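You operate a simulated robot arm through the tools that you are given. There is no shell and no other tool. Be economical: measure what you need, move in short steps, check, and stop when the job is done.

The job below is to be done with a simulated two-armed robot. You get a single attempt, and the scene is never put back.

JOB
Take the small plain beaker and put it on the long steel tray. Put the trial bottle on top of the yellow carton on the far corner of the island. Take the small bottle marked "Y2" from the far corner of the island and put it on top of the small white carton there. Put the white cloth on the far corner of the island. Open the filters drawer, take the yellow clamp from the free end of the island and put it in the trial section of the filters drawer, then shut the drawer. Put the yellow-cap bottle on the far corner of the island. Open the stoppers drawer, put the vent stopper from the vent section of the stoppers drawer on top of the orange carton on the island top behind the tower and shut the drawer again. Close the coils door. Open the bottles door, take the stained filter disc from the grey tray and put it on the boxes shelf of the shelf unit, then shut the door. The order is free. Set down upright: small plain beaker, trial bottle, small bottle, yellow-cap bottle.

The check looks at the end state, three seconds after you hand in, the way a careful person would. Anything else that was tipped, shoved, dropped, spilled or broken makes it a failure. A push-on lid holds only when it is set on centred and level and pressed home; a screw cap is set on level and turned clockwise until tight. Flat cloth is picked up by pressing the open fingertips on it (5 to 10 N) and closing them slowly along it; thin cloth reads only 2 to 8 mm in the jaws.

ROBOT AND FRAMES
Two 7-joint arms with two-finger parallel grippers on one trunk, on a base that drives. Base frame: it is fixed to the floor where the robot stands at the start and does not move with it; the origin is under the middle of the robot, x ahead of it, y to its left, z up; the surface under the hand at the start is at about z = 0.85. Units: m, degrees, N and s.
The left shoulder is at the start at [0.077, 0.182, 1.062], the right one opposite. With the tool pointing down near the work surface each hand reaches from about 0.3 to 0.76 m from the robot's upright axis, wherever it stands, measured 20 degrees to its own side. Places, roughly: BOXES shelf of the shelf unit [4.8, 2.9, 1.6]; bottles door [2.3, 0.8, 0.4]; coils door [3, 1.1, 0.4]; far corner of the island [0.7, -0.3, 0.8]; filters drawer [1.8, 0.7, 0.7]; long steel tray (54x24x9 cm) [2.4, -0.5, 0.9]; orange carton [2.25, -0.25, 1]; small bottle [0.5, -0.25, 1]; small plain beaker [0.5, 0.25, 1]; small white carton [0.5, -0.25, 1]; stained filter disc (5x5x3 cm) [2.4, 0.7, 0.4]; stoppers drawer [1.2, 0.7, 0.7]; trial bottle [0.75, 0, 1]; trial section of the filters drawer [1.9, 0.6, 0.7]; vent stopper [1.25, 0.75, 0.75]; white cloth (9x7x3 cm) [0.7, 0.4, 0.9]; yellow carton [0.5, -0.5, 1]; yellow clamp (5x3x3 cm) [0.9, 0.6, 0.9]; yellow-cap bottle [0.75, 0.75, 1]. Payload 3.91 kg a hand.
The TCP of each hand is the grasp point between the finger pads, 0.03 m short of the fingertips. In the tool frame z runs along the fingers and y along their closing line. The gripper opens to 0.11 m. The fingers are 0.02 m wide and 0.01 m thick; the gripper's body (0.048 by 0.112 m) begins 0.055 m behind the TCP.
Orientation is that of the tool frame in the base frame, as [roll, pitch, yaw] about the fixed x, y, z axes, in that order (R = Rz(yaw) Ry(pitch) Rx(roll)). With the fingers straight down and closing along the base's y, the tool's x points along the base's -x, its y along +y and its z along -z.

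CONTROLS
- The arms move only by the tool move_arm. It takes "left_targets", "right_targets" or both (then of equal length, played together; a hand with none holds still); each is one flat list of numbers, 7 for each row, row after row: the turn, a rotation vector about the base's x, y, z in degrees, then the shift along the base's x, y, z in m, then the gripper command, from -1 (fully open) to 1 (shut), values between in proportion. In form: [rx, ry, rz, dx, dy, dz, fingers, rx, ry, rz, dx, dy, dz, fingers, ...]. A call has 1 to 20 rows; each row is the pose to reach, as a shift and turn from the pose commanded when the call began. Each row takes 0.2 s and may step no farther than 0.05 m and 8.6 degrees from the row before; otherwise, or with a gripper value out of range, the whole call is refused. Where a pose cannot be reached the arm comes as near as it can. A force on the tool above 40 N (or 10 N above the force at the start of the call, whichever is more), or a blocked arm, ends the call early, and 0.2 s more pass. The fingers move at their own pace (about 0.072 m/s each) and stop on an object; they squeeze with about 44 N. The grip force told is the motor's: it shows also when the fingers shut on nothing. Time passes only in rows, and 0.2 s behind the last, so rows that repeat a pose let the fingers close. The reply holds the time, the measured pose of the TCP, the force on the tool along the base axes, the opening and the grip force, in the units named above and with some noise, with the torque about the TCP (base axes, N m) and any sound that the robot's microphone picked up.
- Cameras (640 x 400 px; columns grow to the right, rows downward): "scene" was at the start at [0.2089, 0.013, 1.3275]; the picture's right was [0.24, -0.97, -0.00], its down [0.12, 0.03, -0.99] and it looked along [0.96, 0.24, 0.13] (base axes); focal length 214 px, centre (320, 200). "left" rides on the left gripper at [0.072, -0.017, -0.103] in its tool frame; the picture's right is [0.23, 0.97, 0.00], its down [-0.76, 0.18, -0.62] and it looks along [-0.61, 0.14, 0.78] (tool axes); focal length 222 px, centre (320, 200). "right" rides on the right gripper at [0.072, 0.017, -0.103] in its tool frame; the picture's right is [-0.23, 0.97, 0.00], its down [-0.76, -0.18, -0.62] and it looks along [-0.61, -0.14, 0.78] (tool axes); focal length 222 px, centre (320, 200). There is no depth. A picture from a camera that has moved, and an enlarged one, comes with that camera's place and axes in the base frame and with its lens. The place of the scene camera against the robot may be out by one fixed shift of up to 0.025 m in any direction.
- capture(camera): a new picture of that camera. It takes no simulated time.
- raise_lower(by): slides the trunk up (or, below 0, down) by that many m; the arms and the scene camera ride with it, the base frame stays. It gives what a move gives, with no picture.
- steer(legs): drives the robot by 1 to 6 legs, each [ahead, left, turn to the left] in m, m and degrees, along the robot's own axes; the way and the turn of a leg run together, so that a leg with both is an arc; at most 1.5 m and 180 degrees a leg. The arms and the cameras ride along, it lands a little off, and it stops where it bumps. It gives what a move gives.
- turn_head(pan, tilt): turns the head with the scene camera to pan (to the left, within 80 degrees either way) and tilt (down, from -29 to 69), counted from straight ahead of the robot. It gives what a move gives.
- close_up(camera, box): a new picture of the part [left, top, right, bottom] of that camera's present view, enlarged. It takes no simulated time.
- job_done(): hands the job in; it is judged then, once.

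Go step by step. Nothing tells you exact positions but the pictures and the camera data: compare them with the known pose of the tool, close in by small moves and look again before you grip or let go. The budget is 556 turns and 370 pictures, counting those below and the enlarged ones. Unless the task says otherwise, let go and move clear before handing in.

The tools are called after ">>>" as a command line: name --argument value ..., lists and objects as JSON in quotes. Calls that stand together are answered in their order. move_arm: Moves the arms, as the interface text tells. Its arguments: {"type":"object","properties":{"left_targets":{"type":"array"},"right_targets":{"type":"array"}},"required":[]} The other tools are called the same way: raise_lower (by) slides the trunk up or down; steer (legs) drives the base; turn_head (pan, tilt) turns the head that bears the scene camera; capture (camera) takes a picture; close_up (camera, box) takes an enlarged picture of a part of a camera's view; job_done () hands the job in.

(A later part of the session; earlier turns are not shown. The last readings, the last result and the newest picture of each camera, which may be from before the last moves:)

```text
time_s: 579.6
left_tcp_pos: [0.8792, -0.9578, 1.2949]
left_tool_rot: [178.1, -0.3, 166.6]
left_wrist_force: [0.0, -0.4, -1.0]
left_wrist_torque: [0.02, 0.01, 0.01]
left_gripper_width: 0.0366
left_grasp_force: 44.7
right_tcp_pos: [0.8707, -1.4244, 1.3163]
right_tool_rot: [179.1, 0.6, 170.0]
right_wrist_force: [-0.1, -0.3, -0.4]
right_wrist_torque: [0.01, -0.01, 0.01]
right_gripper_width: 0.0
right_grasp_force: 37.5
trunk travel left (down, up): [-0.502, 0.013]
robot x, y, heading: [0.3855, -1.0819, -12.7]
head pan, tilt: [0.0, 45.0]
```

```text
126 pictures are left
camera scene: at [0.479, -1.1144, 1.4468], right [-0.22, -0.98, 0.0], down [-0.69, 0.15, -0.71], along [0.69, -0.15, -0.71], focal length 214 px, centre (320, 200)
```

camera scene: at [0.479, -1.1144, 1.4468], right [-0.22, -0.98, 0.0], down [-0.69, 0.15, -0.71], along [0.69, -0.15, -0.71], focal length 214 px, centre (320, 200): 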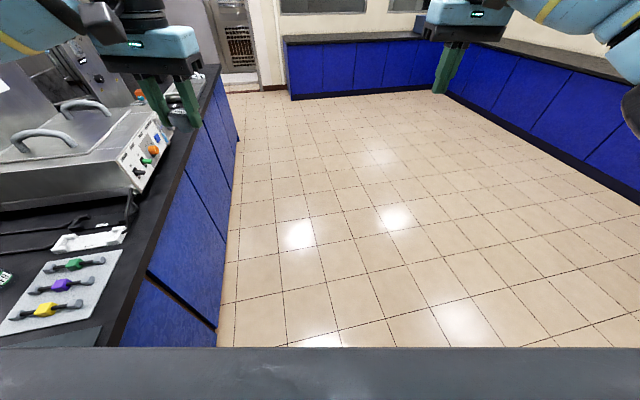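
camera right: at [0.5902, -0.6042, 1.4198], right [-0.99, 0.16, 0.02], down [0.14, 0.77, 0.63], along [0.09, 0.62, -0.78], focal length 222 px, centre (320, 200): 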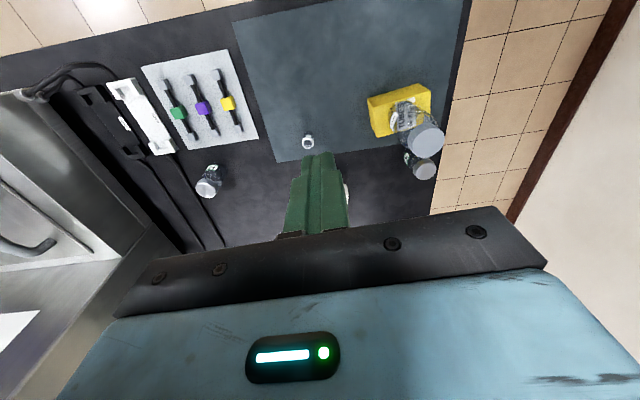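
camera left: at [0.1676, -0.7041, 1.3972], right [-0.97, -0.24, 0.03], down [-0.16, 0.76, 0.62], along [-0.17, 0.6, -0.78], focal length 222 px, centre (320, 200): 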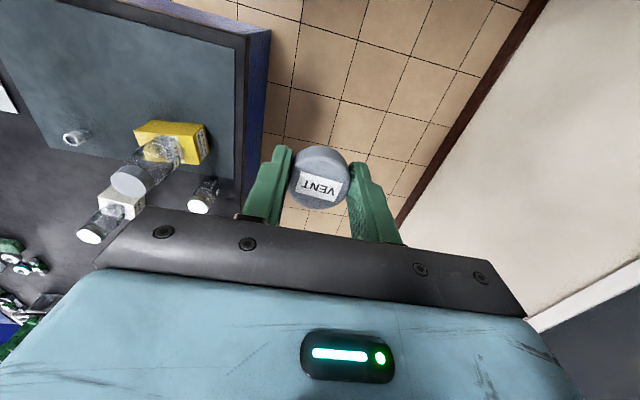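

>>> capture --camera "right"

>>> capture --camera "left"

>>> turn_head --pan 0 --tilt 69

>>> capture --camera "scene"

```text
125 pictures are left
camera right: at [0.802, -1.3971, 1.4198], right [0.39, 0.92, 0.02], down [0.71, -0.32, 0.63], along [0.58, -0.24, -0.78], focal length 222 px, centre (320, 200)
```

right: 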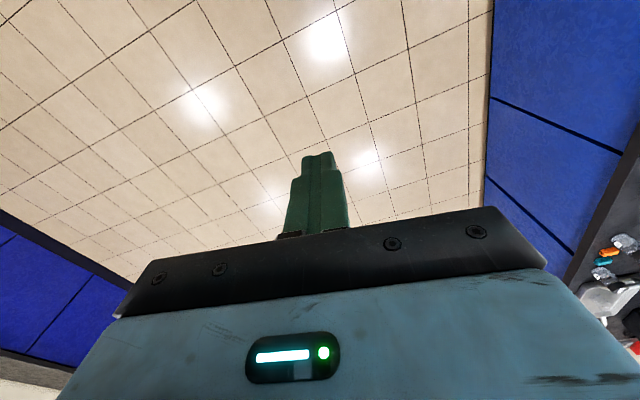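

```text
124 pictures are left
camera left: at [0.8066, -0.9598, 1.3973], right [0.0, 1.0, 0.03], down [0.78, -0.02, 0.63], along [0.63, 0.02, -0.78], focal length 222 px, centre (320, 200)
```

left: 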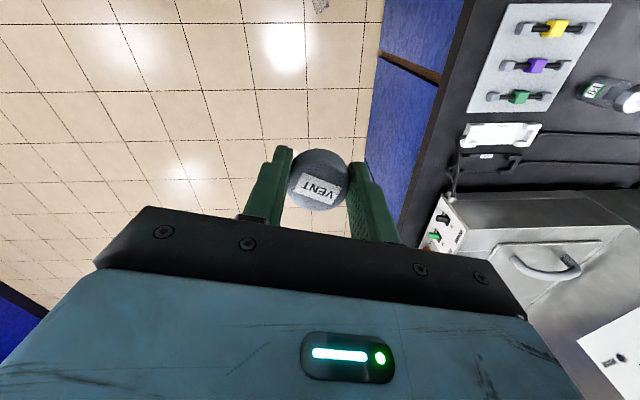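

```text
time_s: 580.5
left_tcp_pos: [0.88, -0.9573, 1.2947]
left_tool_rot: [178.1, -0.3, 166.6]
left_wrist_force: [0.3, 0.5, -1.3]
left_wrist_torque: [0.01, 0.03, -0.01]
left_gripper_width: 0.0366
left_grasp_force: 44.4
right_tcp_pos: [0.8724, -1.4255, 1.3174]
right_tool_rot: [179.2, 0.6, 170.0]
right_wrist_force: [-0.7, 0.8, -0.2]
right_wrist_torque: [-0.01, 0.02, 0.02]
right_gripper_width: 0.0
right_grasp_force: 37.5
trunk travel left (down, up): [-0.502, 0.013]
robot x, y, heading: [0.3859, -1.0851, -12.4]
head pan, tilt: [0.0, 68.8]
```

```text
123 pictures are left
camera scene: at [0.4542, -1.109, 1.418], right [-0.22, -0.98, 0.0], down [-0.91, 0.2, -0.36], along [0.35, -0.08, -0.93], focal length 214 px, centre (320, 200)
```

scene: 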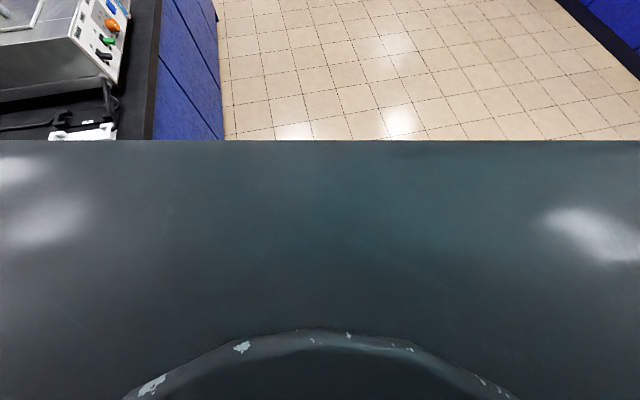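

Something is lying on the floor near (0.75, -0.91). Back up to see it.

>>> steer --legs '[[-0.36, 0, 0]]'

>>> turn_head --pan 15 --tilt 50

>>> capture --camera "scene"

>>> capture --camera "left"

```text
time_s: 582.8
left_tcp_pos: [0.5303, -0.8799, 1.293]
left_tool_rot: [178.0, -0.2, 166.7]
left_wrist_force: [-0.4, 0.1, -0.6]
left_wrist_torque: [0.0, 0.02, 0.02]
left_gripper_width: 0.0366
left_grasp_force: 44.5
right_tcp_pos: [0.5233, -1.3476, 1.3145]
right_tool_rot: [179.2, 0.6, 170.0]
right_wrist_force: [0.0, -0.4, 0.0]
right_wrist_torque: [-0.02, -0.01, 0.03]
right_gripper_width: 0.0
right_grasp_force: 37.7
trunk travel left (down, up): [-0.502, 0.013]
robot x, y, heading: [0.038, -1.0047, -12.6]
head pan, tilt: [0.0, 68.8]
```

```text
time_s: 583.6
left_tcp_pos: [0.53, -0.8789, 1.2947]
left_tool_rot: [178.1, -0.2, 166.5]
left_wrist_force: [0.1, -0.1, 0.0]
left_wrist_torque: [0.01, 0.0, 0.03]
left_gripper_width: 0.0365
left_grasp_force: 43.6
right_tcp_pos: [0.5216, -1.3467, 1.3154]
right_tool_rot: [179.2, 0.6, 170.0]
right_wrist_force: [1.1, -0.5, -0.2]
right_wrist_torque: [-0.03, -0.01, -0.02]
right_gripper_width: 0.0
right_grasp_force: 37.8
trunk travel left (down, up): [-0.502, 0.013]
robot x, y, heading: [0.041, -1.0023, -12.5]
head pan, tilt: [15.0, 50.0]
```

```text
122 pictures are left
camera scene: at [0.1262, -1.0155, 1.4398], right [0.04, -1.0, 0.0], down [-0.77, -0.03, -0.64], along [0.64, 0.03, -0.77], focal length 214 px, centre (320, 200)
```

scene: 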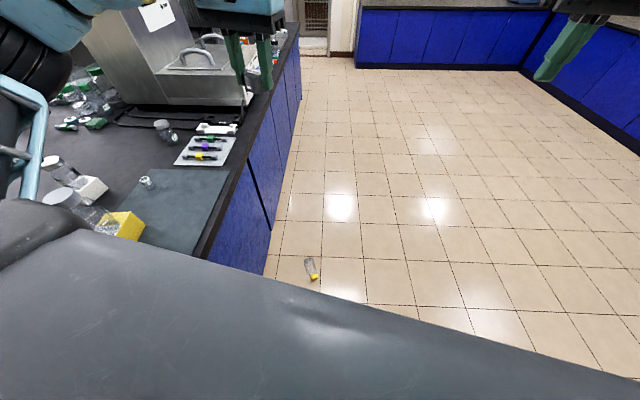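

```text
121 pictures are left
camera left: at [0.4564, -0.882, 1.3972], right [0.0, 1.0, 0.03], down [0.78, -0.02, 0.63], along [0.63, 0.02, -0.78], focal length 222 px, centre (320, 200)
```

left: 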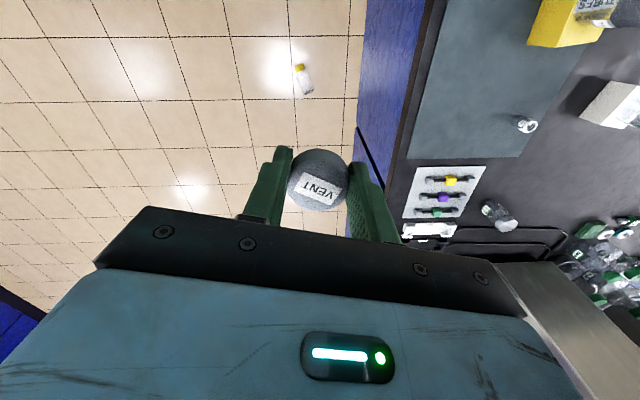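

There it is: lying on the floor at about (0.71, -0.94), apparently whole. Zoom to check it.

>>> close_up --camera "left" --box '[280, 50, 330, 110]'

>>> close_up --camera "scene" --box '[285, 240, 345, 300]'

```text
6.67 times, centred on (305, 80) of left
camera zoom: at [0.4564, -0.882, 1.3972], right [0.0, 1.0, 0.03], down [0.78, -0.02, 0.63], along [0.63, 0.02, -0.78], focal length 1481 px, centre (420, 1000)
```

zoom: 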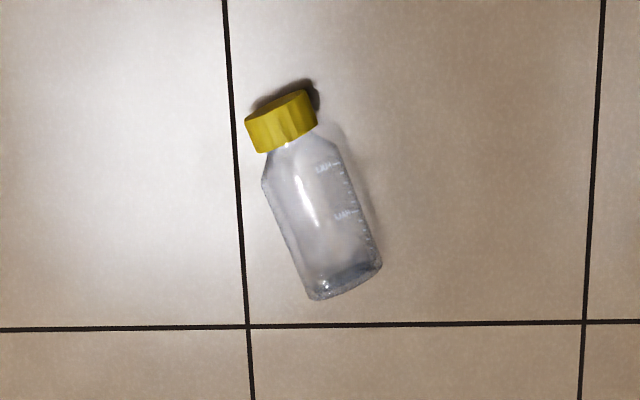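

```text
6.67 times, centred on (315, 270) of scene
camera zoom: at [0.1262, -1.0155, 1.4398], right [0.04, -1.0, 0.0], down [-0.77, -0.03, -0.64], along [0.64, 0.03, -0.77], focal length 1430 px, centre (353, -267)
```

zoom: 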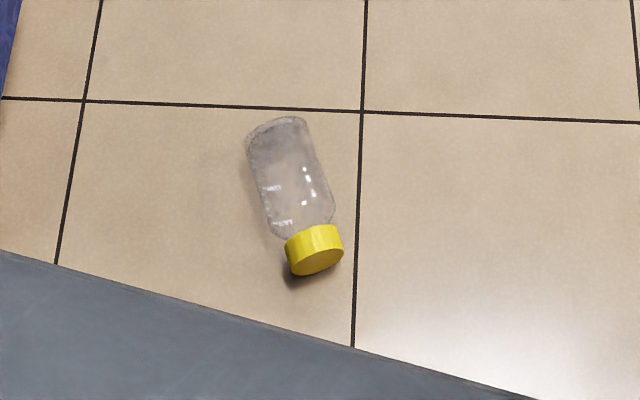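

Intact with its cap on, base at (0.77, -0.91), cap at (0.65, -0.95). First deliver the stopper with the left hand, passing well clear at y≈-1.5.

>>> steer --legs '[[0, 0, 12.5], [0.15, -0.52, 0], [1.4, 0, 0], [1.0, 0, 0], [0, 0, 90]]'

>>> turn_head --pan 5 --tilt 40

>>> capture --camera "scene"

```text
time_s: 604.7
left_tcp_pos: [2.3587, -1.0861, 1.2939]
left_tool_rot: [178.1, -0.3, -91.0]
left_wrist_force: [0.1, 0.2, 0.5]
left_wrist_torque: [0.0, -0.01, -0.02]
left_gripper_width: 0.0365
left_grasp_force: 44.4
right_tcp_pos: [2.8159, -0.9929, 1.3156]
right_tool_rot: [179.2, 0.6, -87.7]
right_wrist_force: [-0.2, 0.6, 0.1]
right_wrist_torque: [0.02, -0.01, 0.0]
right_gripper_width: 0.0001
right_grasp_force: 37.6
trunk travel left (down, up): [-0.502, 0.013]
robot x, y, heading: [2.5893, -1.5408, 89.4]
head pan, tilt: [15.0, 50.0]
```

```text
time_s: 605.4
left_tcp_pos: [2.3576, -1.0854, 1.295]
left_tool_rot: [178.1, -0.3, -91.0]
left_wrist_force: [0.1, 0.0, -0.7]
left_wrist_torque: [-0.06, -0.02, -0.01]
left_gripper_width: 0.0363
left_grasp_force: 44.7
right_tcp_pos: [2.8171, -0.9932, 1.3158]
right_tool_rot: [179.1, 0.6, -87.7]
right_wrist_force: [-0.2, -0.3, 0.2]
right_wrist_torque: [0.01, -0.02, 0.01]
right_gripper_width: 0.0
right_grasp_force: 37.8
trunk travel left (down, up): [-0.502, 0.013]
robot x, y, heading: [2.5862, -1.538, 89.4]
head pan, tilt: [5.0, 40.0]
```

```text
118 pictures are left
camera scene: at [2.5666, -1.4361, 1.454], right [1.0, 0.09, 0.0], down [0.05, -0.64, -0.77], along [-0.07, 0.76, -0.64], focal length 214 px, centre (320, 200)
```

scene: 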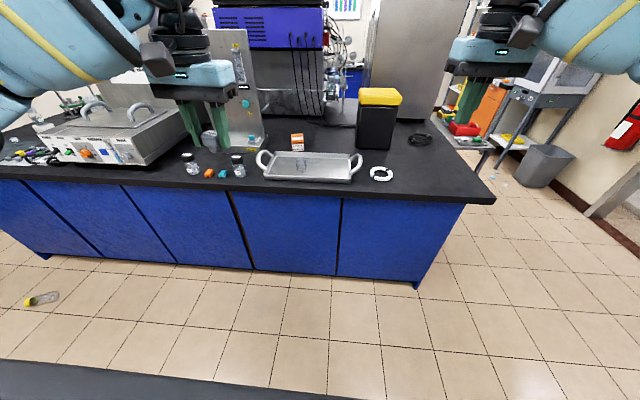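

The bottle on the floor is undisturbed. Drive in to the orange carton.

>>> steer --legs '[[0.6, 0, 0]]'

>>> raise_lower --by -0.12

>>> capture --camera "left"

>>> capture --camera "scene"

```text
time_s: 608.8
left_tcp_pos: [2.3644, -0.481, 1.2943]
left_tool_rot: [178.0, -0.1, -91.1]
left_wrist_force: [-0.2, -0.1, 0.4]
left_wrist_torque: [0.0, -0.01, -0.02]
left_gripper_width: 0.0362
left_grasp_force: 43.8
right_tcp_pos: [2.8216, -0.3911, 1.3179]
right_tool_rot: [179.2, 0.7, -87.9]
right_wrist_force: [-0.5, 0.3, 0.5]
right_wrist_torque: [-0.01, -0.02, 0.01]
right_gripper_width: 0.0
right_grasp_force: 37.7
trunk travel left (down, up): [-0.502, 0.013]
robot x, y, heading: [2.5932, -0.9398, 89.8]
head pan, tilt: [5.0, 40.0]
```

```text
time_s: 610.3
left_tcp_pos: [2.3628, -0.482, 1.1752]
left_tool_rot: [178.1, -0.2, -91.1]
left_wrist_force: [0.4, -0.2, 0.0]
left_wrist_torque: [0.02, 0.03, -0.04]
left_gripper_width: 0.0361
left_grasp_force: 44.1
right_tcp_pos: [2.8217, -0.3904, 1.1957]
right_tool_rot: [179.0, 0.6, -87.8]
right_wrist_force: [-0.4, -0.1, -0.2]
right_wrist_torque: [0.0, 0.01, 0.0]
right_gripper_width: 0.0
right_grasp_force: 37.5
trunk travel left (down, up): [-0.382, 0.133]
robot x, y, heading: [2.5897, -0.9344, 89.6]
head pan, tilt: [5.0, 40.0]
```

```text
117 pictures are left
camera left: at [2.3828, -0.5534, 1.2778], right [-0.98, -0.21, 0.03], down [-0.14, 0.77, 0.63], along [-0.16, 0.61, -0.78], focal length 222 px, centre (320, 200)
```

left: 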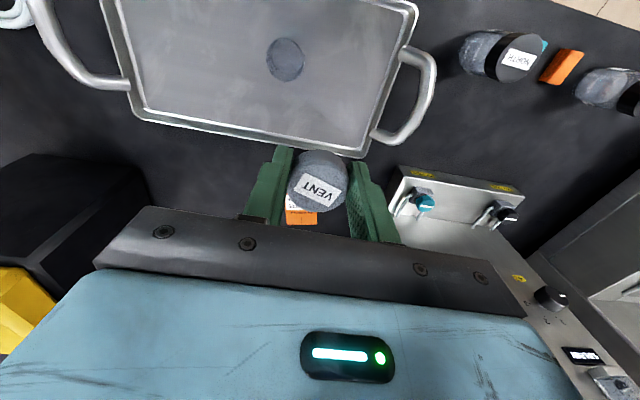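

```text
116 pictures are left
camera scene: at [2.5704, -0.7396, 1.3117], right [1.0, 0.08, 0.0], down [0.05, -0.64, -0.77], along [-0.06, 0.76, -0.64], focal length 214 px, centre (320, 200)
```

scene: 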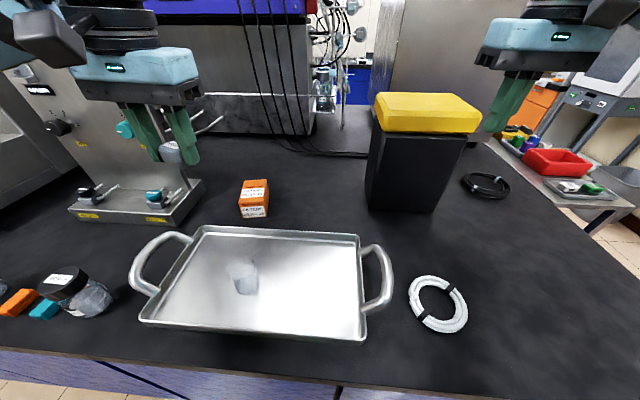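

>>> move_arm --left_targets '[0, 0, 0, -0.02, 0.04, 0, 0.8, 0, 0, 0, -0.04, 0.08, 0, 0.8, 0, 0, 0, -0.06, 0.12, 0, 0.8, 0, 0, 0, -0.07, 0.16, 0, 0.8, 0, 0, 0, -0.07, 0.16, 0, 0.8]'

>>> capture --camera "left"

>>> close_up --camera "scene" --box '[150, 90, 330, 240]'

```text
time_s: 611.5
left_tcp_pos: [2.2909, -0.3221, 1.1743]
left_tool_rot: [178.2, -0.1, -91.2]
left_wrist_force: [-0.6, 1.3, 0.3]
left_wrist_torque: [-0.03, 0.01, 0.01]
left_gripper_width: 0.0363
left_grasp_force: 44.0
right_tcp_pos: [2.8198, -0.3918, 1.1963]
right_tool_rot: [179.2, 0.6, -87.8]
right_wrist_force: [0.4, -0.7, -0.3]
right_wrist_torque: [0.01, -0.02, -0.01]
right_gripper_width: 0.0
right_grasp_force: 37.7
trunk travel left (down, up): [-0.382, 0.133]
robot x, y, heading: [2.5944, -0.936, 89.6]
head pan, tilt: [5.0, 40.0]
```

```text
115 pictures are left
camera left: at [2.3117, -0.3938, 1.2767], right [-0.98, -0.21, 0.03], down [-0.14, 0.77, 0.63], along [-0.16, 0.61, -0.78], focal length 222 px, centre (320, 200)
```

left: 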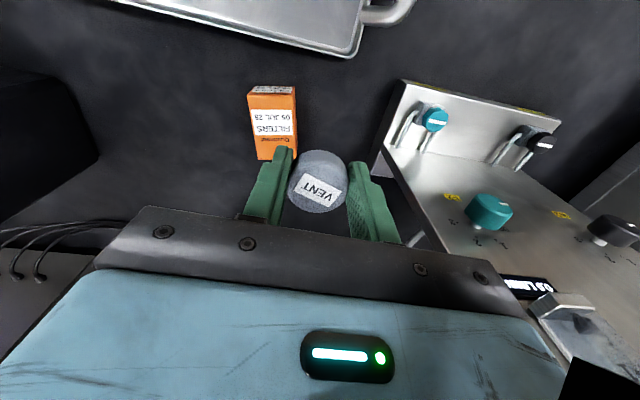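

```text
2.67 times, centred on (240, 165) of scene
camera zoom: at [2.57, -0.7401, 1.3118], right [1.0, 0.08, 0.0], down [0.05, -0.64, -0.77], along [-0.06, 0.76, -0.64], focal length 572 px, centre (533, 293)
```

zoom: 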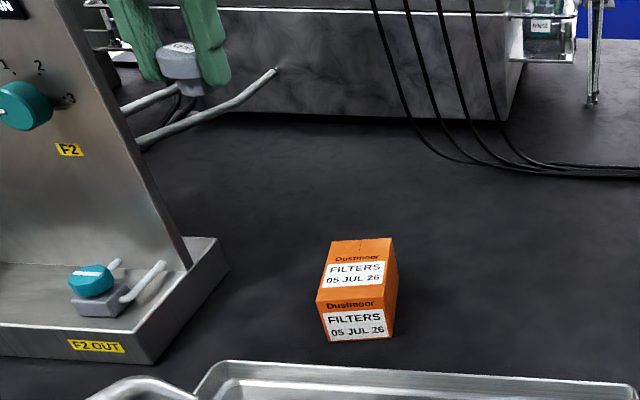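

Carton top centre is about (2.342, -0.239, 0.906). Move above and lower.

>>> move_arm --left_targets '[0, 0, 0, 0.015, 0.02, -0.03, 0.8, 0, 0, 0, 0.03, 0.045, -0.06, 0.8, 0, 0, 0, 0.045, 0.065, -0.09, 0.8, 0, 0, 0, 0.052, 0.083, -0.12, 0.8, 0, 0, 0, 0.052, 0.083, -0.15, 0.8, 0, 0, 0, 0.052, 0.083, -0.18, 0.8, 0, 0, 0, 0.052, 0.083, -0.2, 0.8, 0, 0, 0, 0.052, 0.083, -0.2, 0.8]'

>>> capture --camera "left"

>>> close_up --camera "scene" --box '[180, 100, 340, 240]'

```text
time_s: 613.3
left_tcp_pos: [2.3474, -0.2384, 0.973]
left_tool_rot: [178.2, -0.4, -91.3]
left_wrist_force: [1.1, -0.1, 0.2]
left_wrist_torque: [-0.01, 0.0, -0.01]
left_gripper_width: 0.0366
left_grasp_force: 43.9
left hand out of reach, approached as far as the arm can: row 4
right_tcp_pos: [2.8208, -0.3905, 1.1967]
right_tool_rot: [179.3, 0.6, -87.9]
right_wrist_force: [-0.9, -1.3, -0.1]
right_wrist_torque: [-0.01, 0.02, 0.03]
right_gripper_width: 0.0
right_grasp_force: 37.3
trunk travel left (down, up): [-0.382, 0.133]
robot x, y, heading: [2.5878, -0.9392, 89.7]
head pan, tilt: [5.0, 40.0]
```

```text
113 pictures are left
camera left: at [2.3666, -0.3093, 1.0766], right [-0.98, -0.21, 0.03], down [-0.14, 0.77, 0.63], along [-0.16, 0.61, -0.78], focal length 222 px, centre (320, 200)
```

left: 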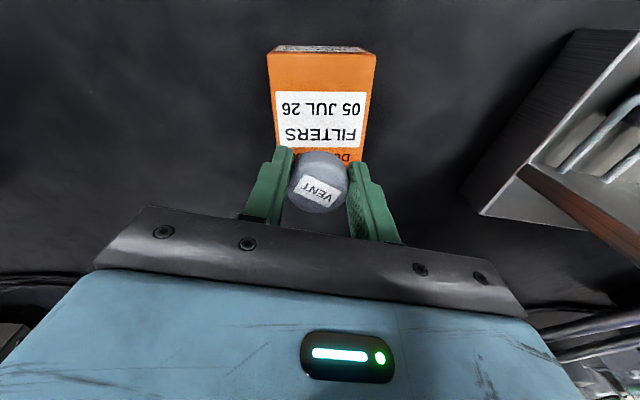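

```text
2.86 times, centred on (260, 170) of scene
camera zoom: at [2.5705, -0.7394, 1.3117], right [1.0, 0.08, 0.0], down [0.05, -0.64, -0.77], along [-0.06, 0.76, -0.64], focal length 613 px, centre (491, 286)
```

zoom: 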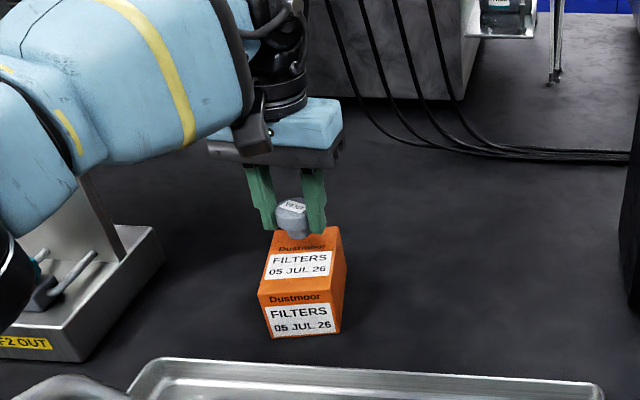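

>>> move_arm --left_targets '[0, 0, 0, -0.002, -0.002, -0.01, 0.8, 0, 0, 0, -0.002, -0.002, -0.018, 0.8, 0, 0, 0, -0.002, -0.002, -0.024, 0.8, 0, 0, 0, -0.002, -0.002, -0.028, 0.8, 0, 0, 0, -0.002, -0.002, -0.028, 0.8]'

```text
time_s: 614.5
left_tcp_pos: [2.3453, -0.2395, 0.9514]
left_tool_rot: [178.1, 0.2, -91.2]
left_wrist_force: [-0.4, 2.9, 25.3]
left_wrist_torque: [0.27, -0.18, 0.05]
left_gripper_width: 0.0364
left_grasp_force: 43.9
right_tcp_pos: [2.8219, -0.3932, 1.1973]
right_tool_rot: [179.1, 0.7, -87.8]
right_wrist_force: [0.3, 0.4, -0.7]
right_wrist_torque: [0.0, 0.0, -0.01]
right_gripper_width: 0.0002
right_grasp_force: 38.1
trunk travel left (down, up): [-0.382, 0.133]
robot x, y, heading: [2.5895, -0.9372, 89.6]
head pan, tilt: [5.0, 40.0]
```

Contact. Release and rise.

>>> move_arm --left_targets '[0, 0, 0, 0, 0, 0.003, 0.4, 0, 0, 0, 0, 0, 0.003, 0, 0, 0, 0, 0, 0, 0.003, -0.4, 0, 0, 0, 0, 0, 0.003, -0.4, 0, 0, 0, 0, 0, 0.04, -0.4, 0, 0, 0, 0, 0, 0.08, -0.4, 0, 0, 0, 0, 0, 0.12, -0.4, 0, 0, 0, 0, -0.02, 0.16, -0.4, 0, 0, 0, 0, -0.05, 0.19, -0.4, 0, 0, 0, 0, -0.09, 0.2, -0.4, 0, 0, 0, 0, -0.13, 0.2, -0.4]'

>>> close_up --camera "scene" --box '[180, 100, 340, 240]'

```text
time_s: 616.9
left_tcp_pos: [2.3414, -0.3726, 1.1469]
left_tool_rot: [178.1, -0.2, -91.1]
left_wrist_force: [-0.2, 0.9, 0.4]
left_wrist_torque: [0.03, -0.01, 0.01]
left_gripper_width: 0.077
left_grasp_force: 0.0
right_tcp_pos: [2.8208, -0.3925, 1.1973]
right_tool_rot: [179.2, 0.7, -87.8]
right_wrist_force: [0.3, 0.0, -0.4]
right_wrist_torque: [0.0, 0.0, 0.0]
right_gripper_width: 0.0001
right_grasp_force: 37.8
trunk travel left (down, up): [-0.382, 0.133]
robot x, y, heading: [2.5912, -0.9394, 89.4]
head pan, tilt: [5.0, 40.0]
```

```text
2.86 times, centred on (260, 170) of scene
camera zoom: at [2.57, -0.7402, 1.3118], right [1.0, 0.08, 0.0], down [0.05, -0.64, -0.77], along [-0.06, 0.76, -0.64], focal length 613 px, centre (491, 286)
```

zoom: 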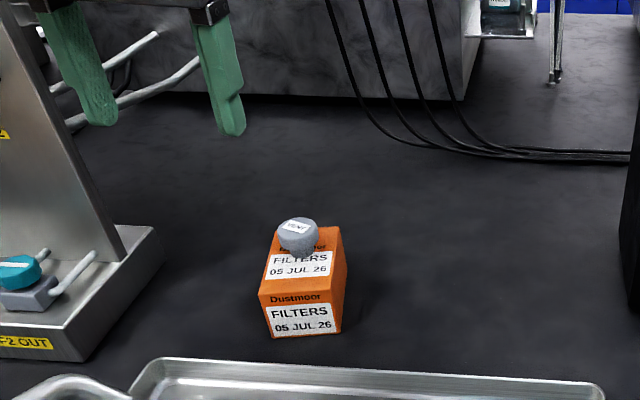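

The stopper sits on the orange carton. Now back away and approach the fallen bottle from the east, facing -x.

>>> steer --legs '[[-0.55, 0, 0], [0, 0, 90], [1.1, 0, 0]]'

>>> turn_head --pan -15 --tilt 45

>>> capture --camera "scene"

```text
time_s: 629.2
left_tcp_pos: [0.8967, -1.6791, 1.1468]
left_tool_rot: [177.9, -0.3, -2.9]
left_wrist_force: [0.8, 0.1, -0.1]
left_wrist_torque: [0.01, 0.02, -0.03]
left_gripper_width: 0.0768
left_grasp_force: 0.0
right_tcp_pos: [0.9336, -1.2002, 1.1967]
right_tool_rot: [179.3, 0.6, 0.4]
right_wrist_force: [0.0, 0.1, -0.6]
right_wrist_torque: [-0.01, -0.01, -0.03]
right_gripper_width: 0.0002
right_grasp_force: 37.3
trunk travel left (down, up): [-0.382, 0.133]
robot x, y, heading: [1.4718, -1.4468, 177.7]
head pan, tilt: [5.0, 40.0]
```

```text
time_s: 630.0
left_tcp_pos: [0.8974, -1.679, 1.146]
left_tool_rot: [178.1, -0.4, -3.0]
left_wrist_force: [0.0, 0.1, 0.3]
left_wrist_torque: [-0.03, 0.03, 0.0]
left_gripper_width: 0.0771
left_grasp_force: 0.0
right_tcp_pos: [0.9322, -1.2002, 1.1958]
right_tool_rot: [179.1, 0.6, 0.3]
right_wrist_force: [-0.1, 0.1, 0.1]
right_wrist_torque: [0.02, 0.02, 0.02]
right_gripper_width: 0.0
right_grasp_force: 37.9
trunk travel left (down, up): [-0.382, 0.133]
robot x, y, heading: [1.475, -1.4485, 178.0]
head pan, tilt: [-15.0, 45.0]
```

```text
110 pictures are left
camera scene: at [1.2602, -1.4277, 1.3045], right [0.3, 0.96, 0.0], down [0.68, -0.21, -0.71], along [-0.68, 0.21, -0.71], focal length 214 px, centre (320, 200)
```

scene: 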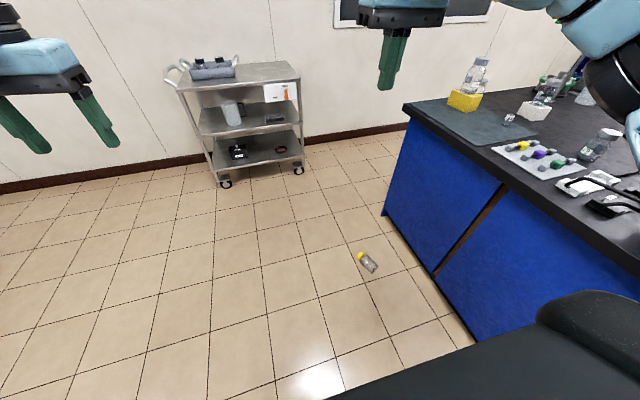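

>>> steer --legs '[[0.1, -0.26, 0]]'

>>> raise_lower --by -0.38

>>> move_arm --right_targets '[0, 0, 3, 0.01, 0, -0.045, 0, 0, 0, 6, 0.02, 0, -0.09, -1, 0, 0, 9, 0.03, 0, -0.135, -1, 0, 0, 12, 0.04, 0, -0.18, -1, 0, 0, 15, 0.05, 0, -0.225, -1, 0, 0, 18, 0.06, 0, -0.27, -1, 0, 0, 20, 0.07, 0, -0.31, -1, 0, 0, 20, 0.08, 0, -0.355, -1, 0, 0, 20, 0.09, 0, -0.4, -1, 0, 0, 20, 0.1, 0, -0.445, -1]'

>>> capture --camera "right"

>>> capture --camera "scene"

```text
time_s: 632.9
left_tcp_pos: [0.8063, -1.4103, 1.1459]
left_tool_rot: [178.1, -0.3, -3.1]
left_wrist_force: [0.3, -0.3, 0.0]
left_wrist_torque: [0.01, -0.01, -0.01]
left_gripper_width: 0.0769
left_grasp_force: 0.1
right_tcp_pos: [0.8432, -0.9321, 1.1962]
right_tool_rot: [179.2, 0.6, 0.4]
right_wrist_force: [0.0, 0.0, 0.2]
right_wrist_torque: [-0.01, 0.02, 0.02]
right_gripper_width: 0.0
right_grasp_force: 38.2
trunk travel left (down, up): [-0.382, 0.133]
robot x, y, heading: [1.3859, -1.1826, 177.7]
head pan, tilt: [-15.0, 45.0]
```

```text
time_s: 636.6
left_tcp_pos: [0.8066, -1.4108, 0.7663]
left_tool_rot: [178.1, -0.2, -3.1]
left_wrist_force: [0.3, 0.7, 0.0]
left_wrist_torque: [-0.01, 0.0, 0.01]
left_gripper_width: 0.0767
left_grasp_force: 0.1
right_tcp_pos: [0.8432, -0.9316, 0.816]
right_tool_rot: [179.2, 0.8, 0.3]
right_wrist_force: [0.1, 0.8, -0.3]
right_wrist_torque: [0.0, -0.02, -0.01]
right_gripper_width: 0.0
right_grasp_force: 38.0
trunk travel left (down, up): [-0.002, 0.513]
robot x, y, heading: [1.3859, -1.1805, 177.5]
head pan, tilt: [-15.0, 45.0]
```

```text
time_s: 638.8
left_tcp_pos: [0.8049, -1.4115, 0.7651]
left_tool_rot: [178.1, -0.3, -3.1]
left_wrist_force: [0.3, 1.3, -1.5]
left_wrist_torque: [-0.01, -0.02, 0.01]
left_gripper_width: 0.077
left_grasp_force: 0.0
right_tcp_pos: [0.9427, -0.9298, 0.3706]
right_tool_rot: [179.2, 0.7, 20.3]
right_wrist_force: [0.0, -0.1, 0.2]
right_wrist_torque: [0.0, -0.01, -0.01]
right_gripper_width: 0.1099
right_grasp_force: 0.0
trunk travel left (down, up): [-0.002, 0.513]
robot x, y, heading: [1.3816, -1.1809, 177.5]
head pan, tilt: [-15.0, 45.0]
```

```text
109 pictures are left
camera right: at [1.0176, -0.9195, 0.474], right [0.12, -0.99, 0.02], down [-0.77, -0.09, 0.63], along [-0.62, -0.09, -0.78], focal length 222 px, centre (320, 200)
```

right: 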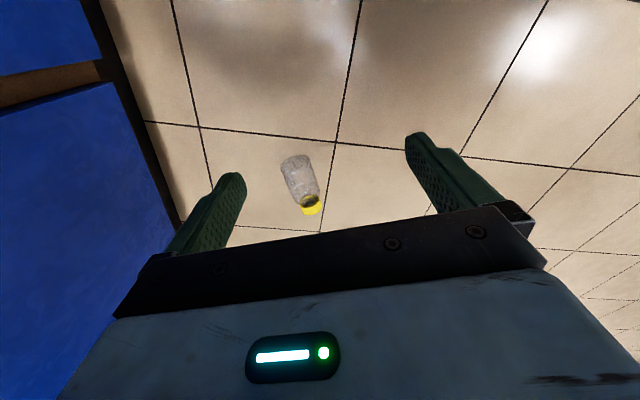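

```text
108 pictures are left
camera scene: at [1.0458, -1.1544, 0.906], right [0.3, 0.95, 0.0], down [0.68, -0.21, -0.71], along [-0.68, 0.21, -0.71], focal length 214 px, centre (320, 200)
```

scene: 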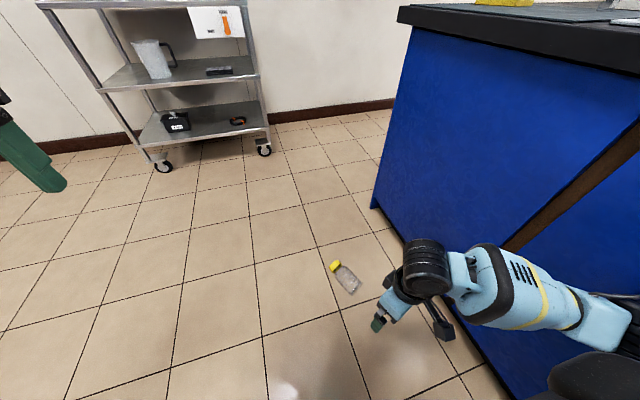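

Bottle base (0.768, -0.902), cap (0.642, -0.950); the jaws are already aligned with it. Drive forward and check.

>>> steer --legs '[[0.225, 0, 0]]'

>>> move_arm --right_targets '[0, 0, 0, 0, 0, -0.045, -1, 0, 0, 0, 0, 0, -0.09, -1, 0, 0, 0, 0, 0, -0.135, -1, 0, 0, 0, 0, 0, -0.18, -1, 0, 0, 0, 0, 0, -0.2, -1]'

>>> capture --camera "right"

```text
time_s: 640.7
left_tcp_pos: [0.5761, -1.4039, 0.766]
left_tool_rot: [178.3, -0.2, -3.3]
left_wrist_force: [-0.5, 0.3, 0.4]
left_wrist_torque: [0.0, 0.0, 0.01]
left_gripper_width: 0.0768
left_grasp_force: 0.1
right_tcp_pos: [0.716, -0.9245, 0.3712]
right_tool_rot: [179.1, 0.5, 20.2]
right_wrist_force: [0.3, -1.1, -0.6]
right_wrist_torque: [0.02, 0.0, 0.0]
right_gripper_width: 0.1099
right_grasp_force: 0.1
trunk travel left (down, up): [-0.002, 0.513]
robot x, y, heading: [1.1498, -1.1734, 177.8]
head pan, tilt: [-15.0, 45.0]
stopped in leg 1: the robot was blocked; the commanded pose is now the measured one
```

```text
time_s: 641.9
left_tcp_pos: [0.5758, -1.4001, 0.7659]
left_tool_rot: [178.1, -0.2, -3.3]
left_wrist_force: [-0.3, -0.3, 0.6]
left_wrist_torque: [0.01, 0.0, 0.0]
left_gripper_width: 0.0768
left_grasp_force: 0.0
right_tcp_pos: [0.7159, -0.9208, 0.1692]
right_tool_rot: [178.9, 0.6, 20.2]
right_wrist_force: [0.1, 0.7, -0.1]
right_wrist_torque: [-0.01, 0.02, 0.0]
right_gripper_width: 0.1101
right_grasp_force: 0.0
trunk travel left (down, up): [-0.002, 0.513]
robot x, y, heading: [1.1531, -1.1781, 177.7]
head pan, tilt: [-15.0, 45.0]
```

```text
107 pictures are left
camera right: at [0.7895, -0.9109, 0.2729], right [0.12, -0.99, 0.02], down [-0.77, -0.08, 0.63], along [-0.62, -0.09, -0.78], focal length 222 px, centre (320, 200)
```

right: 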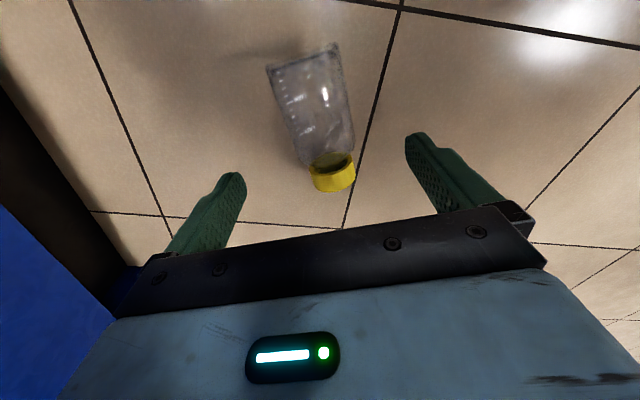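

Centred over the body. Descend and grip.

>>> move_arm --right_targets '[0, 0, 0, 0, -0.001, -0.04, -1, 0, 0, 0, 0, -0.001, -0.08, -1, 0, 0, 0, 0, -0.001, -0.11, -1, 0, 0, 0, 0, -0.001, -0.127, -1, 0, 0, 0, 0, -0.001, -0.127, -1]'

>>> capture --camera "right"

```text
time_s: 643.1
left_tcp_pos: [0.5764, -1.4, 0.7655]
left_tool_rot: [178.2, -0.2, -3.3]
left_wrist_force: [-1.4, -0.5, -0.2]
left_wrist_torque: [0.01, -0.01, -0.01]
left_gripper_width: 0.0772
left_grasp_force: 0.0
right_tcp_pos: [0.7145, -0.9219, 0.0432]
right_tool_rot: [178.9, 0.6, 20.1]
right_wrist_force: [-0.8, -0.5, 1.1]
right_wrist_torque: [0.02, 0.02, 0.0]
right_gripper_width: 0.11
right_grasp_force: 0.0
trunk travel left (down, up): [-0.002, 0.513]
robot x, y, heading: [1.1534, -1.1749, 177.5]
head pan, tilt: [-15.0, 45.0]
```

```text
106 pictures are left
camera right: at [0.7888, -0.9118, 0.1465], right [0.12, -0.99, 0.02], down [-0.77, -0.08, 0.63], along [-0.62, -0.09, -0.78], focal length 222 px, centre (320, 200)
```

right: 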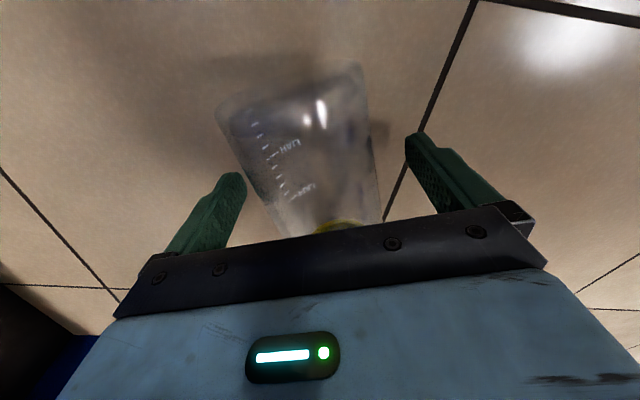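

>>> move_arm --right_targets '[0, 0, 0, 0, 0, -0.004, -0.5, 0, 0, 0, 0, 0, -0.004, 0, 0, 0, 0, 0, 0, -0.004, 0.5, 0, 0, 0, 0, 0, -0.004, 1, 0, 0, 0, 0, 0, -0.004, 1]'

>>> capture --camera "right"

```text
time_s: 644.3
left_tcp_pos: [0.5757, -1.4002, 0.7673]
left_tool_rot: [178.2, -0.1, -3.3]
left_wrist_force: [0.7, -0.3, -0.3]
left_wrist_torque: [-0.01, 0.02, -0.02]
left_gripper_width: 0.077
left_grasp_force: 0.0
right_tcp_pos: [0.7156, -0.9229, 0.0395]
right_tool_rot: [178.9, 0.6, 20.2]
right_wrist_force: [-1.7, 0.7, 1.0]
right_wrist_torque: [0.01, 0.09, -0.03]
right_gripper_width: 0.0686
right_grasp_force: 44.0
trunk travel left (down, up): [-0.002, 0.513]
robot x, y, heading: [1.1526, -1.1751, 177.5]
head pan, tilt: [-15.0, 45.0]
```

```text
105 pictures are left
camera right: at [0.7889, -0.912, 0.1428], right [0.12, -0.99, 0.02], down [-0.77, -0.08, 0.63], along [-0.62, -0.09, -0.78], focal length 222 px, centre (320, 200)
```

right: 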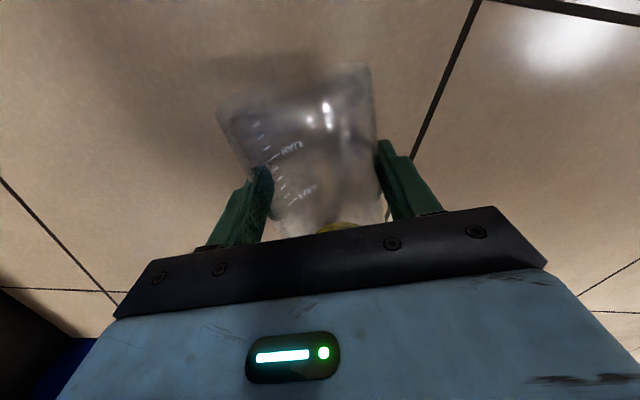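

Gripped across the body (69 mm). Lift it.

>>> move_arm --right_targets '[0, 0, 0, 0, 0, 0.045, 1, 0, 0, 0, 0, 0, 0.09, 1, 0, 0, 0, 0, 0, 0.135, 1, 0, 0, 0, -0.01, 0, 0.18, 1, 0, 0, 0, -0.02, 0, 0.225, 1, 0, 0, 0, -0.03, 0, 0.265, 1, 0, 0, 0, -0.04, 0, 0.305, 1, 0, 0, 0, -0.05, 0, 0.345, 1, 0, 0, 0, -0.06, 0, 0.385, 1, 0, 0, 0, -0.07, 0, 0.425, 1]'

>>> capture --camera "right"

```text
time_s: 646.5
left_tcp_pos: [0.5758, -1.4002, 0.7658]
left_tool_rot: [178.1, -0.2, -3.3]
left_wrist_force: [0.1, -0.8, 0.2]
left_wrist_torque: [-0.02, -0.03, -0.01]
left_gripper_width: 0.0771
left_grasp_force: 0.1
right_tcp_pos: [0.6464, -0.9236, 0.4662]
right_tool_rot: [178.8, 0.5, 20.0]
right_wrist_force: [-0.2, 0.2, -3.5]
right_wrist_torque: [0.0, -0.04, 0.0]
right_gripper_width: 0.0684
right_grasp_force: 43.7
trunk travel left (down, up): [-0.002, 0.513]
robot x, y, heading: [1.1556, -1.1746, 177.3]
head pan, tilt: [-15.0, 45.0]
```

```text
104 pictures are left
camera right: at [0.7198, -0.9127, 0.5699], right [0.12, -0.99, 0.02], down [-0.78, -0.08, 0.63], along [-0.62, -0.09, -0.78], focal length 222 px, centre (320, 200)
```

right: 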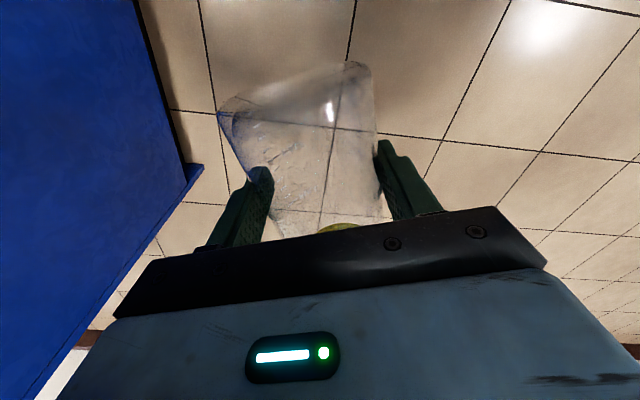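

Now rotate it upright.

>>> move_arm --right_targets '[-2.8, 7.7, 0, 0, 0, 0.01, 1, -5.6, 15.4, 0, 0, 0, 0.02, 1, -8.4, 23.1, 0, 0, 0, 0.03, 1, -11.2, 30.8, 0, -0.01, 0, 0.04, 1, -14, 38.5, 0, -0.02, 0, 0.05, 1, -16.8, 46.2, 0, -0.03, 0, 0.06, 1, -19.6, 53.9, 0, -0.04, 0, 0.07, 1, -22.4, 61.6, 0, -0.05, 0, 0.08, 1, -25.2, 69.3, 0, -0.06, 0, 0.09, 1, -28, 77, 0, -0.07, 0, 0.1, 1, -31, 84.6, 0, -0.08, 0, 0.11, 1]'

>>> capture --camera "scene"

>>> capture --camera "right"

```text
time_s: 648.9
left_tcp_pos: [0.5756, -1.402, 0.7661]
left_tool_rot: [178.2, -0.3, -3.2]
left_wrist_force: [-0.1, 0.2, 0.2]
left_wrist_torque: [0.02, -0.02, 0.0]
left_gripper_width: 0.077
left_grasp_force: 0.0
right_tcp_pos: [0.5658, -0.9244, 0.5745]
right_tool_rot: [-2.5, 89.2, -161.4]
right_wrist_force: [0.7, -0.1, -3.9]
right_wrist_torque: [0.04, -0.01, 0.01]
right_gripper_width: 0.0684
right_grasp_force: 44.1
trunk travel left (down, up): [-0.002, 0.513]
robot x, y, heading: [1.1543, -1.1731, 177.4]
head pan, tilt: [-15.0, 45.0]
```

```text
103 pictures are left
camera scene: at [0.8165, -1.1457, 0.9059], right [0.3, 0.95, 0.0], down [0.67, -0.21, -0.71], along [-0.67, 0.21, -0.71], focal length 214 px, centre (320, 200)
```

scene: 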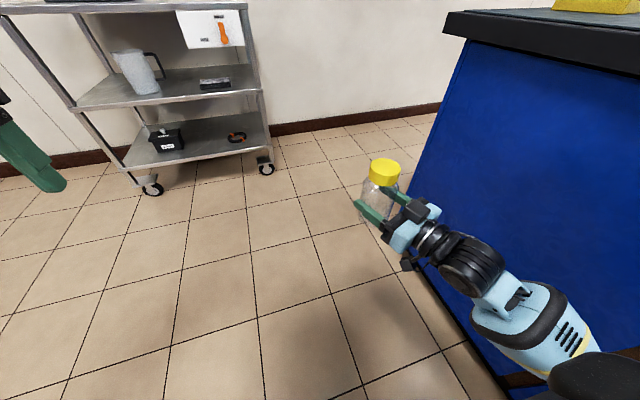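

```text
102 pictures are left
camera right: at [0.6668, -0.904, 0.5008], right [0.35, -0.91, 0.23], down [0.53, 0.39, 0.75], along [-0.77, -0.15, 0.62], focal length 222 px, centre (320, 200)
```

right: 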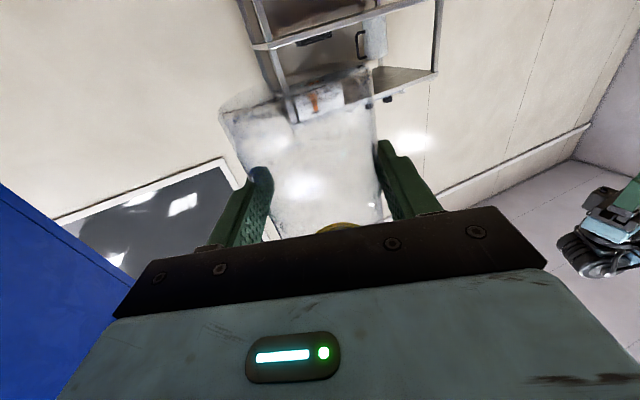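

Upright, cap on top. Move clear of the cabinet, raise, and turn to face the mat.

>>> steer --legs '[[0, 0.3, 0]]'

>>> raise_lower --by 0.4

>>> raise_lower --by 0.1

>>> steer --legs '[[0.3, 0, 0], [0, 0, -88]]'

>>> turn_head --pan -5 --tilt 35

>>> capture --camera "scene"

```text
time_s: 652.1
left_tcp_pos: [0.5598, -1.6936, 0.7653]
left_tool_rot: [178.1, -0.3, -3.7]
left_wrist_force: [0.1, -0.7, -0.6]
left_wrist_torque: [0.01, 0.01, -0.02]
left_gripper_width: 0.0769
left_grasp_force: 0.1
right_tcp_pos: [0.5524, -1.2177, 0.5732]
right_tool_rot: [2.6, 89.4, -156.6]
right_wrist_force: [-0.4, 0.2, -2.0]
right_wrist_torque: [-0.02, -0.03, 0.02]
right_gripper_width: 0.0683
right_grasp_force: 43.7
trunk travel left (down, up): [-0.002, 0.513]
robot x, y, heading: [1.139, -1.4728, 177.1]
head pan, tilt: [-15.0, 45.0]
```

```text
time_s: 655.9
left_tcp_pos: [0.5597, -1.6942, 1.1657]
left_tool_rot: [178.0, -0.3, -3.6]
left_wrist_force: [-0.6, 0.4, -1.2]
left_wrist_torque: [0.02, 0.0, 0.0]
left_gripper_width: 0.0771
left_grasp_force: 0.1
right_tcp_pos: [0.5529, -1.2182, 0.9734]
right_tool_rot: [4.5, 89.5, -154.8]
right_wrist_force: [0.8, 0.2, -3.7]
right_wrist_torque: [-0.04, 0.0, -0.01]
right_gripper_width: 0.0684
right_grasp_force: 44.0
trunk travel left (down, up): [-0.402, 0.113]
robot x, y, heading: [1.137, -1.4735, 177.3]
head pan, tilt: [-15.0, 45.0]
```

```text
time_s: 657.3
left_tcp_pos: [0.5597, -1.6943, 1.2636]
left_tool_rot: [177.9, -0.5, -3.8]
left_wrist_force: [-0.4, -0.5, 0.3]
left_wrist_torque: [0.02, 0.01, -0.03]
left_gripper_width: 0.0769
left_grasp_force: 0.1
right_tcp_pos: [0.5526, -1.2185, 1.0718]
right_tool_rot: [15.7, 89.6, -143.4]
right_wrist_force: [-0.1, 0.3, -4.0]
right_wrist_torque: [0.04, 0.01, 0.0]
right_gripper_width: 0.0683
right_grasp_force: 44.0
trunk travel left (down, up): [-0.502, 0.013]
robot x, y, heading: [1.1384, -1.4727, 177.3]
head pan, tilt: [-15.0, 45.0]
```

```text
time_s: 663.0
left_tcp_pos: [0.6048, -0.8828, 1.2663]
left_tool_rot: [178.1, -0.2, -92.1]
left_wrist_force: [0.2, -0.1, -0.3]
left_wrist_torque: [0.01, -0.01, 0.01]
left_gripper_width: 0.0768
left_grasp_force: 0.0
right_tcp_pos: [1.0799, -0.8619, 1.0742]
right_tool_rot: [3.1, 89.4, 115.5]
right_wrist_force: [0.2, 0.1, -3.7]
right_wrist_torque: [-0.03, -0.03, 0.01]
right_gripper_width: 0.0683
right_grasp_force: 44.3
trunk travel left (down, up): [-0.502, 0.013]
robot x, y, heading: [0.8453, -1.4526, 88.6]
head pan, tilt: [-15.0, 45.0]
```

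```text
time_s: 663.8
left_tcp_pos: [0.6048, -0.8828, 1.2665]
left_tool_rot: [178.1, -0.2, -92.1]
left_wrist_force: [0.4, 0.0, 0.6]
left_wrist_torque: [0.01, 0.02, 0.01]
left_gripper_width: 0.0771
left_grasp_force: 0.0
right_tcp_pos: [1.0782, -0.8618, 1.0731]
right_tool_rot: [4.9, 89.4, 117.3]
right_wrist_force: [0.5, 0.3, -3.6]
right_wrist_torque: [-0.01, -0.01, -0.03]
right_gripper_width: 0.0684
right_grasp_force: 44.0
trunk travel left (down, up): [-0.502, 0.013]
robot x, y, heading: [0.8442, -1.4527, 88.6]
head pan, tilt: [-5.0, 35.0]
```

```text
101 pictures are left
camera scene: at [0.8402, -1.3469, 1.4615], right [0.99, -0.11, 0.0], down [-0.06, -0.57, -0.82], along [0.09, 0.81, -0.57], focal length 214 px, centre (320, 200)
```

scene: 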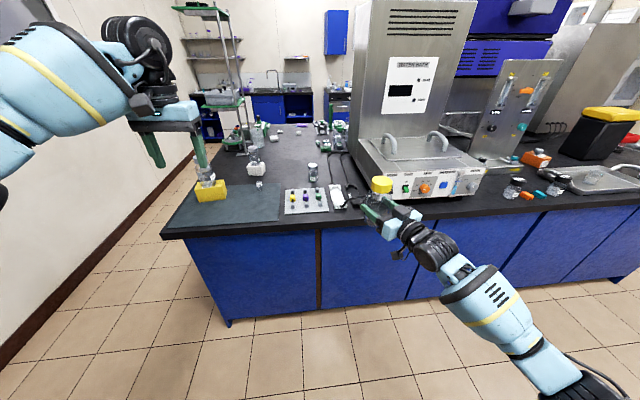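

Drive to place it at about (0.64, -0.50) on the mat.

>>> steer --legs '[[0, 0.43, 1], [0.35, 0, 0]]'

>>> turn_head --pan -15 --tilt 45

>>> capture --camera "scene"

```text
time_s: 670.0
left_tcp_pos: [0.1646, -0.5264, 1.2663]
left_tool_rot: [178.1, -0.2, -91.5]
left_wrist_force: [0.0, -0.5, 0.3]
left_wrist_torque: [0.0, -0.03, 0.01]
left_gripper_width: 0.0772
left_grasp_force: 0.0
right_tcp_pos: [0.6388, -0.5013, 1.0742]
right_tool_rot: [3.2, 89.5, 116.2]
right_wrist_force: [-0.2, 0.2, -3.0]
right_wrist_torque: [0.0, -0.02, -0.03]
right_gripper_width: 0.0683
right_grasp_force: 43.9
trunk travel left (down, up): [-0.502, 0.013]
robot x, y, heading: [0.408, -1.099, 89.5]
head pan, tilt: [-5.0, 35.0]
```

```text
time_s: 670.8
left_tcp_pos: [0.1637, -0.5263, 1.2663]
left_tool_rot: [178.1, -0.2, -91.5]
left_wrist_force: [-0.6, -0.6, -0.9]
left_wrist_torque: [-0.02, 0.02, -0.03]
left_gripper_width: 0.0772
left_grasp_force: 0.0
right_tcp_pos: [0.6386, -0.5002, 1.0728]
right_tool_rot: [5.4, 89.4, 118.4]
right_wrist_force: [0.1, -0.2, -2.5]
right_wrist_torque: [-0.01, 0.0, 0.0]
right_gripper_width: 0.0687
right_grasp_force: 43.9
trunk travel left (down, up): [-0.502, 0.013]
robot x, y, heading: [0.4117, -1.0951, 89.3]
head pan, tilt: [-15.0, 45.0]
```

```text
100 pictures are left
camera scene: at [0.4175, -0.9974, 1.4468], right [0.96, -0.27, 0.0], down [-0.19, -0.68, -0.71], along [0.19, 0.68, -0.71], focal length 214 px, centre (320, 200)
```

scene: 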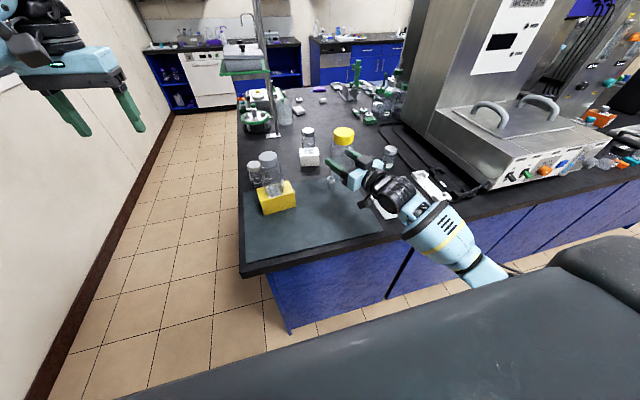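

>>> close_up --camera "scene" --box '[240, 120, 440, 260]'

```text
2.86 times, centred on (340, 190) of scene
camera zoom: at [0.4175, -0.9974, 1.4468], right [0.96, -0.27, 0.0], down [-0.19, -0.68, -0.71], along [0.19, 0.68, -0.71], focal length 613 px, centre (263, 229)
```

zoom: 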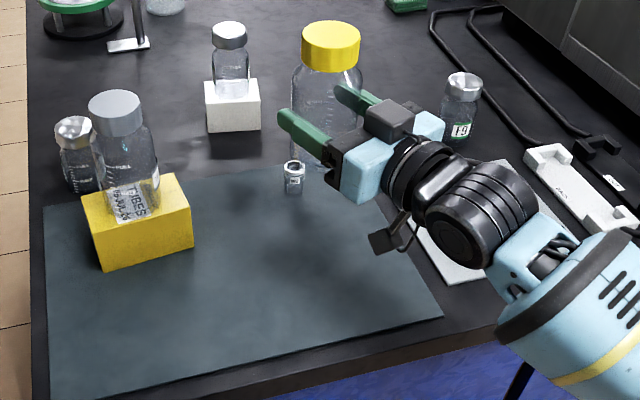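

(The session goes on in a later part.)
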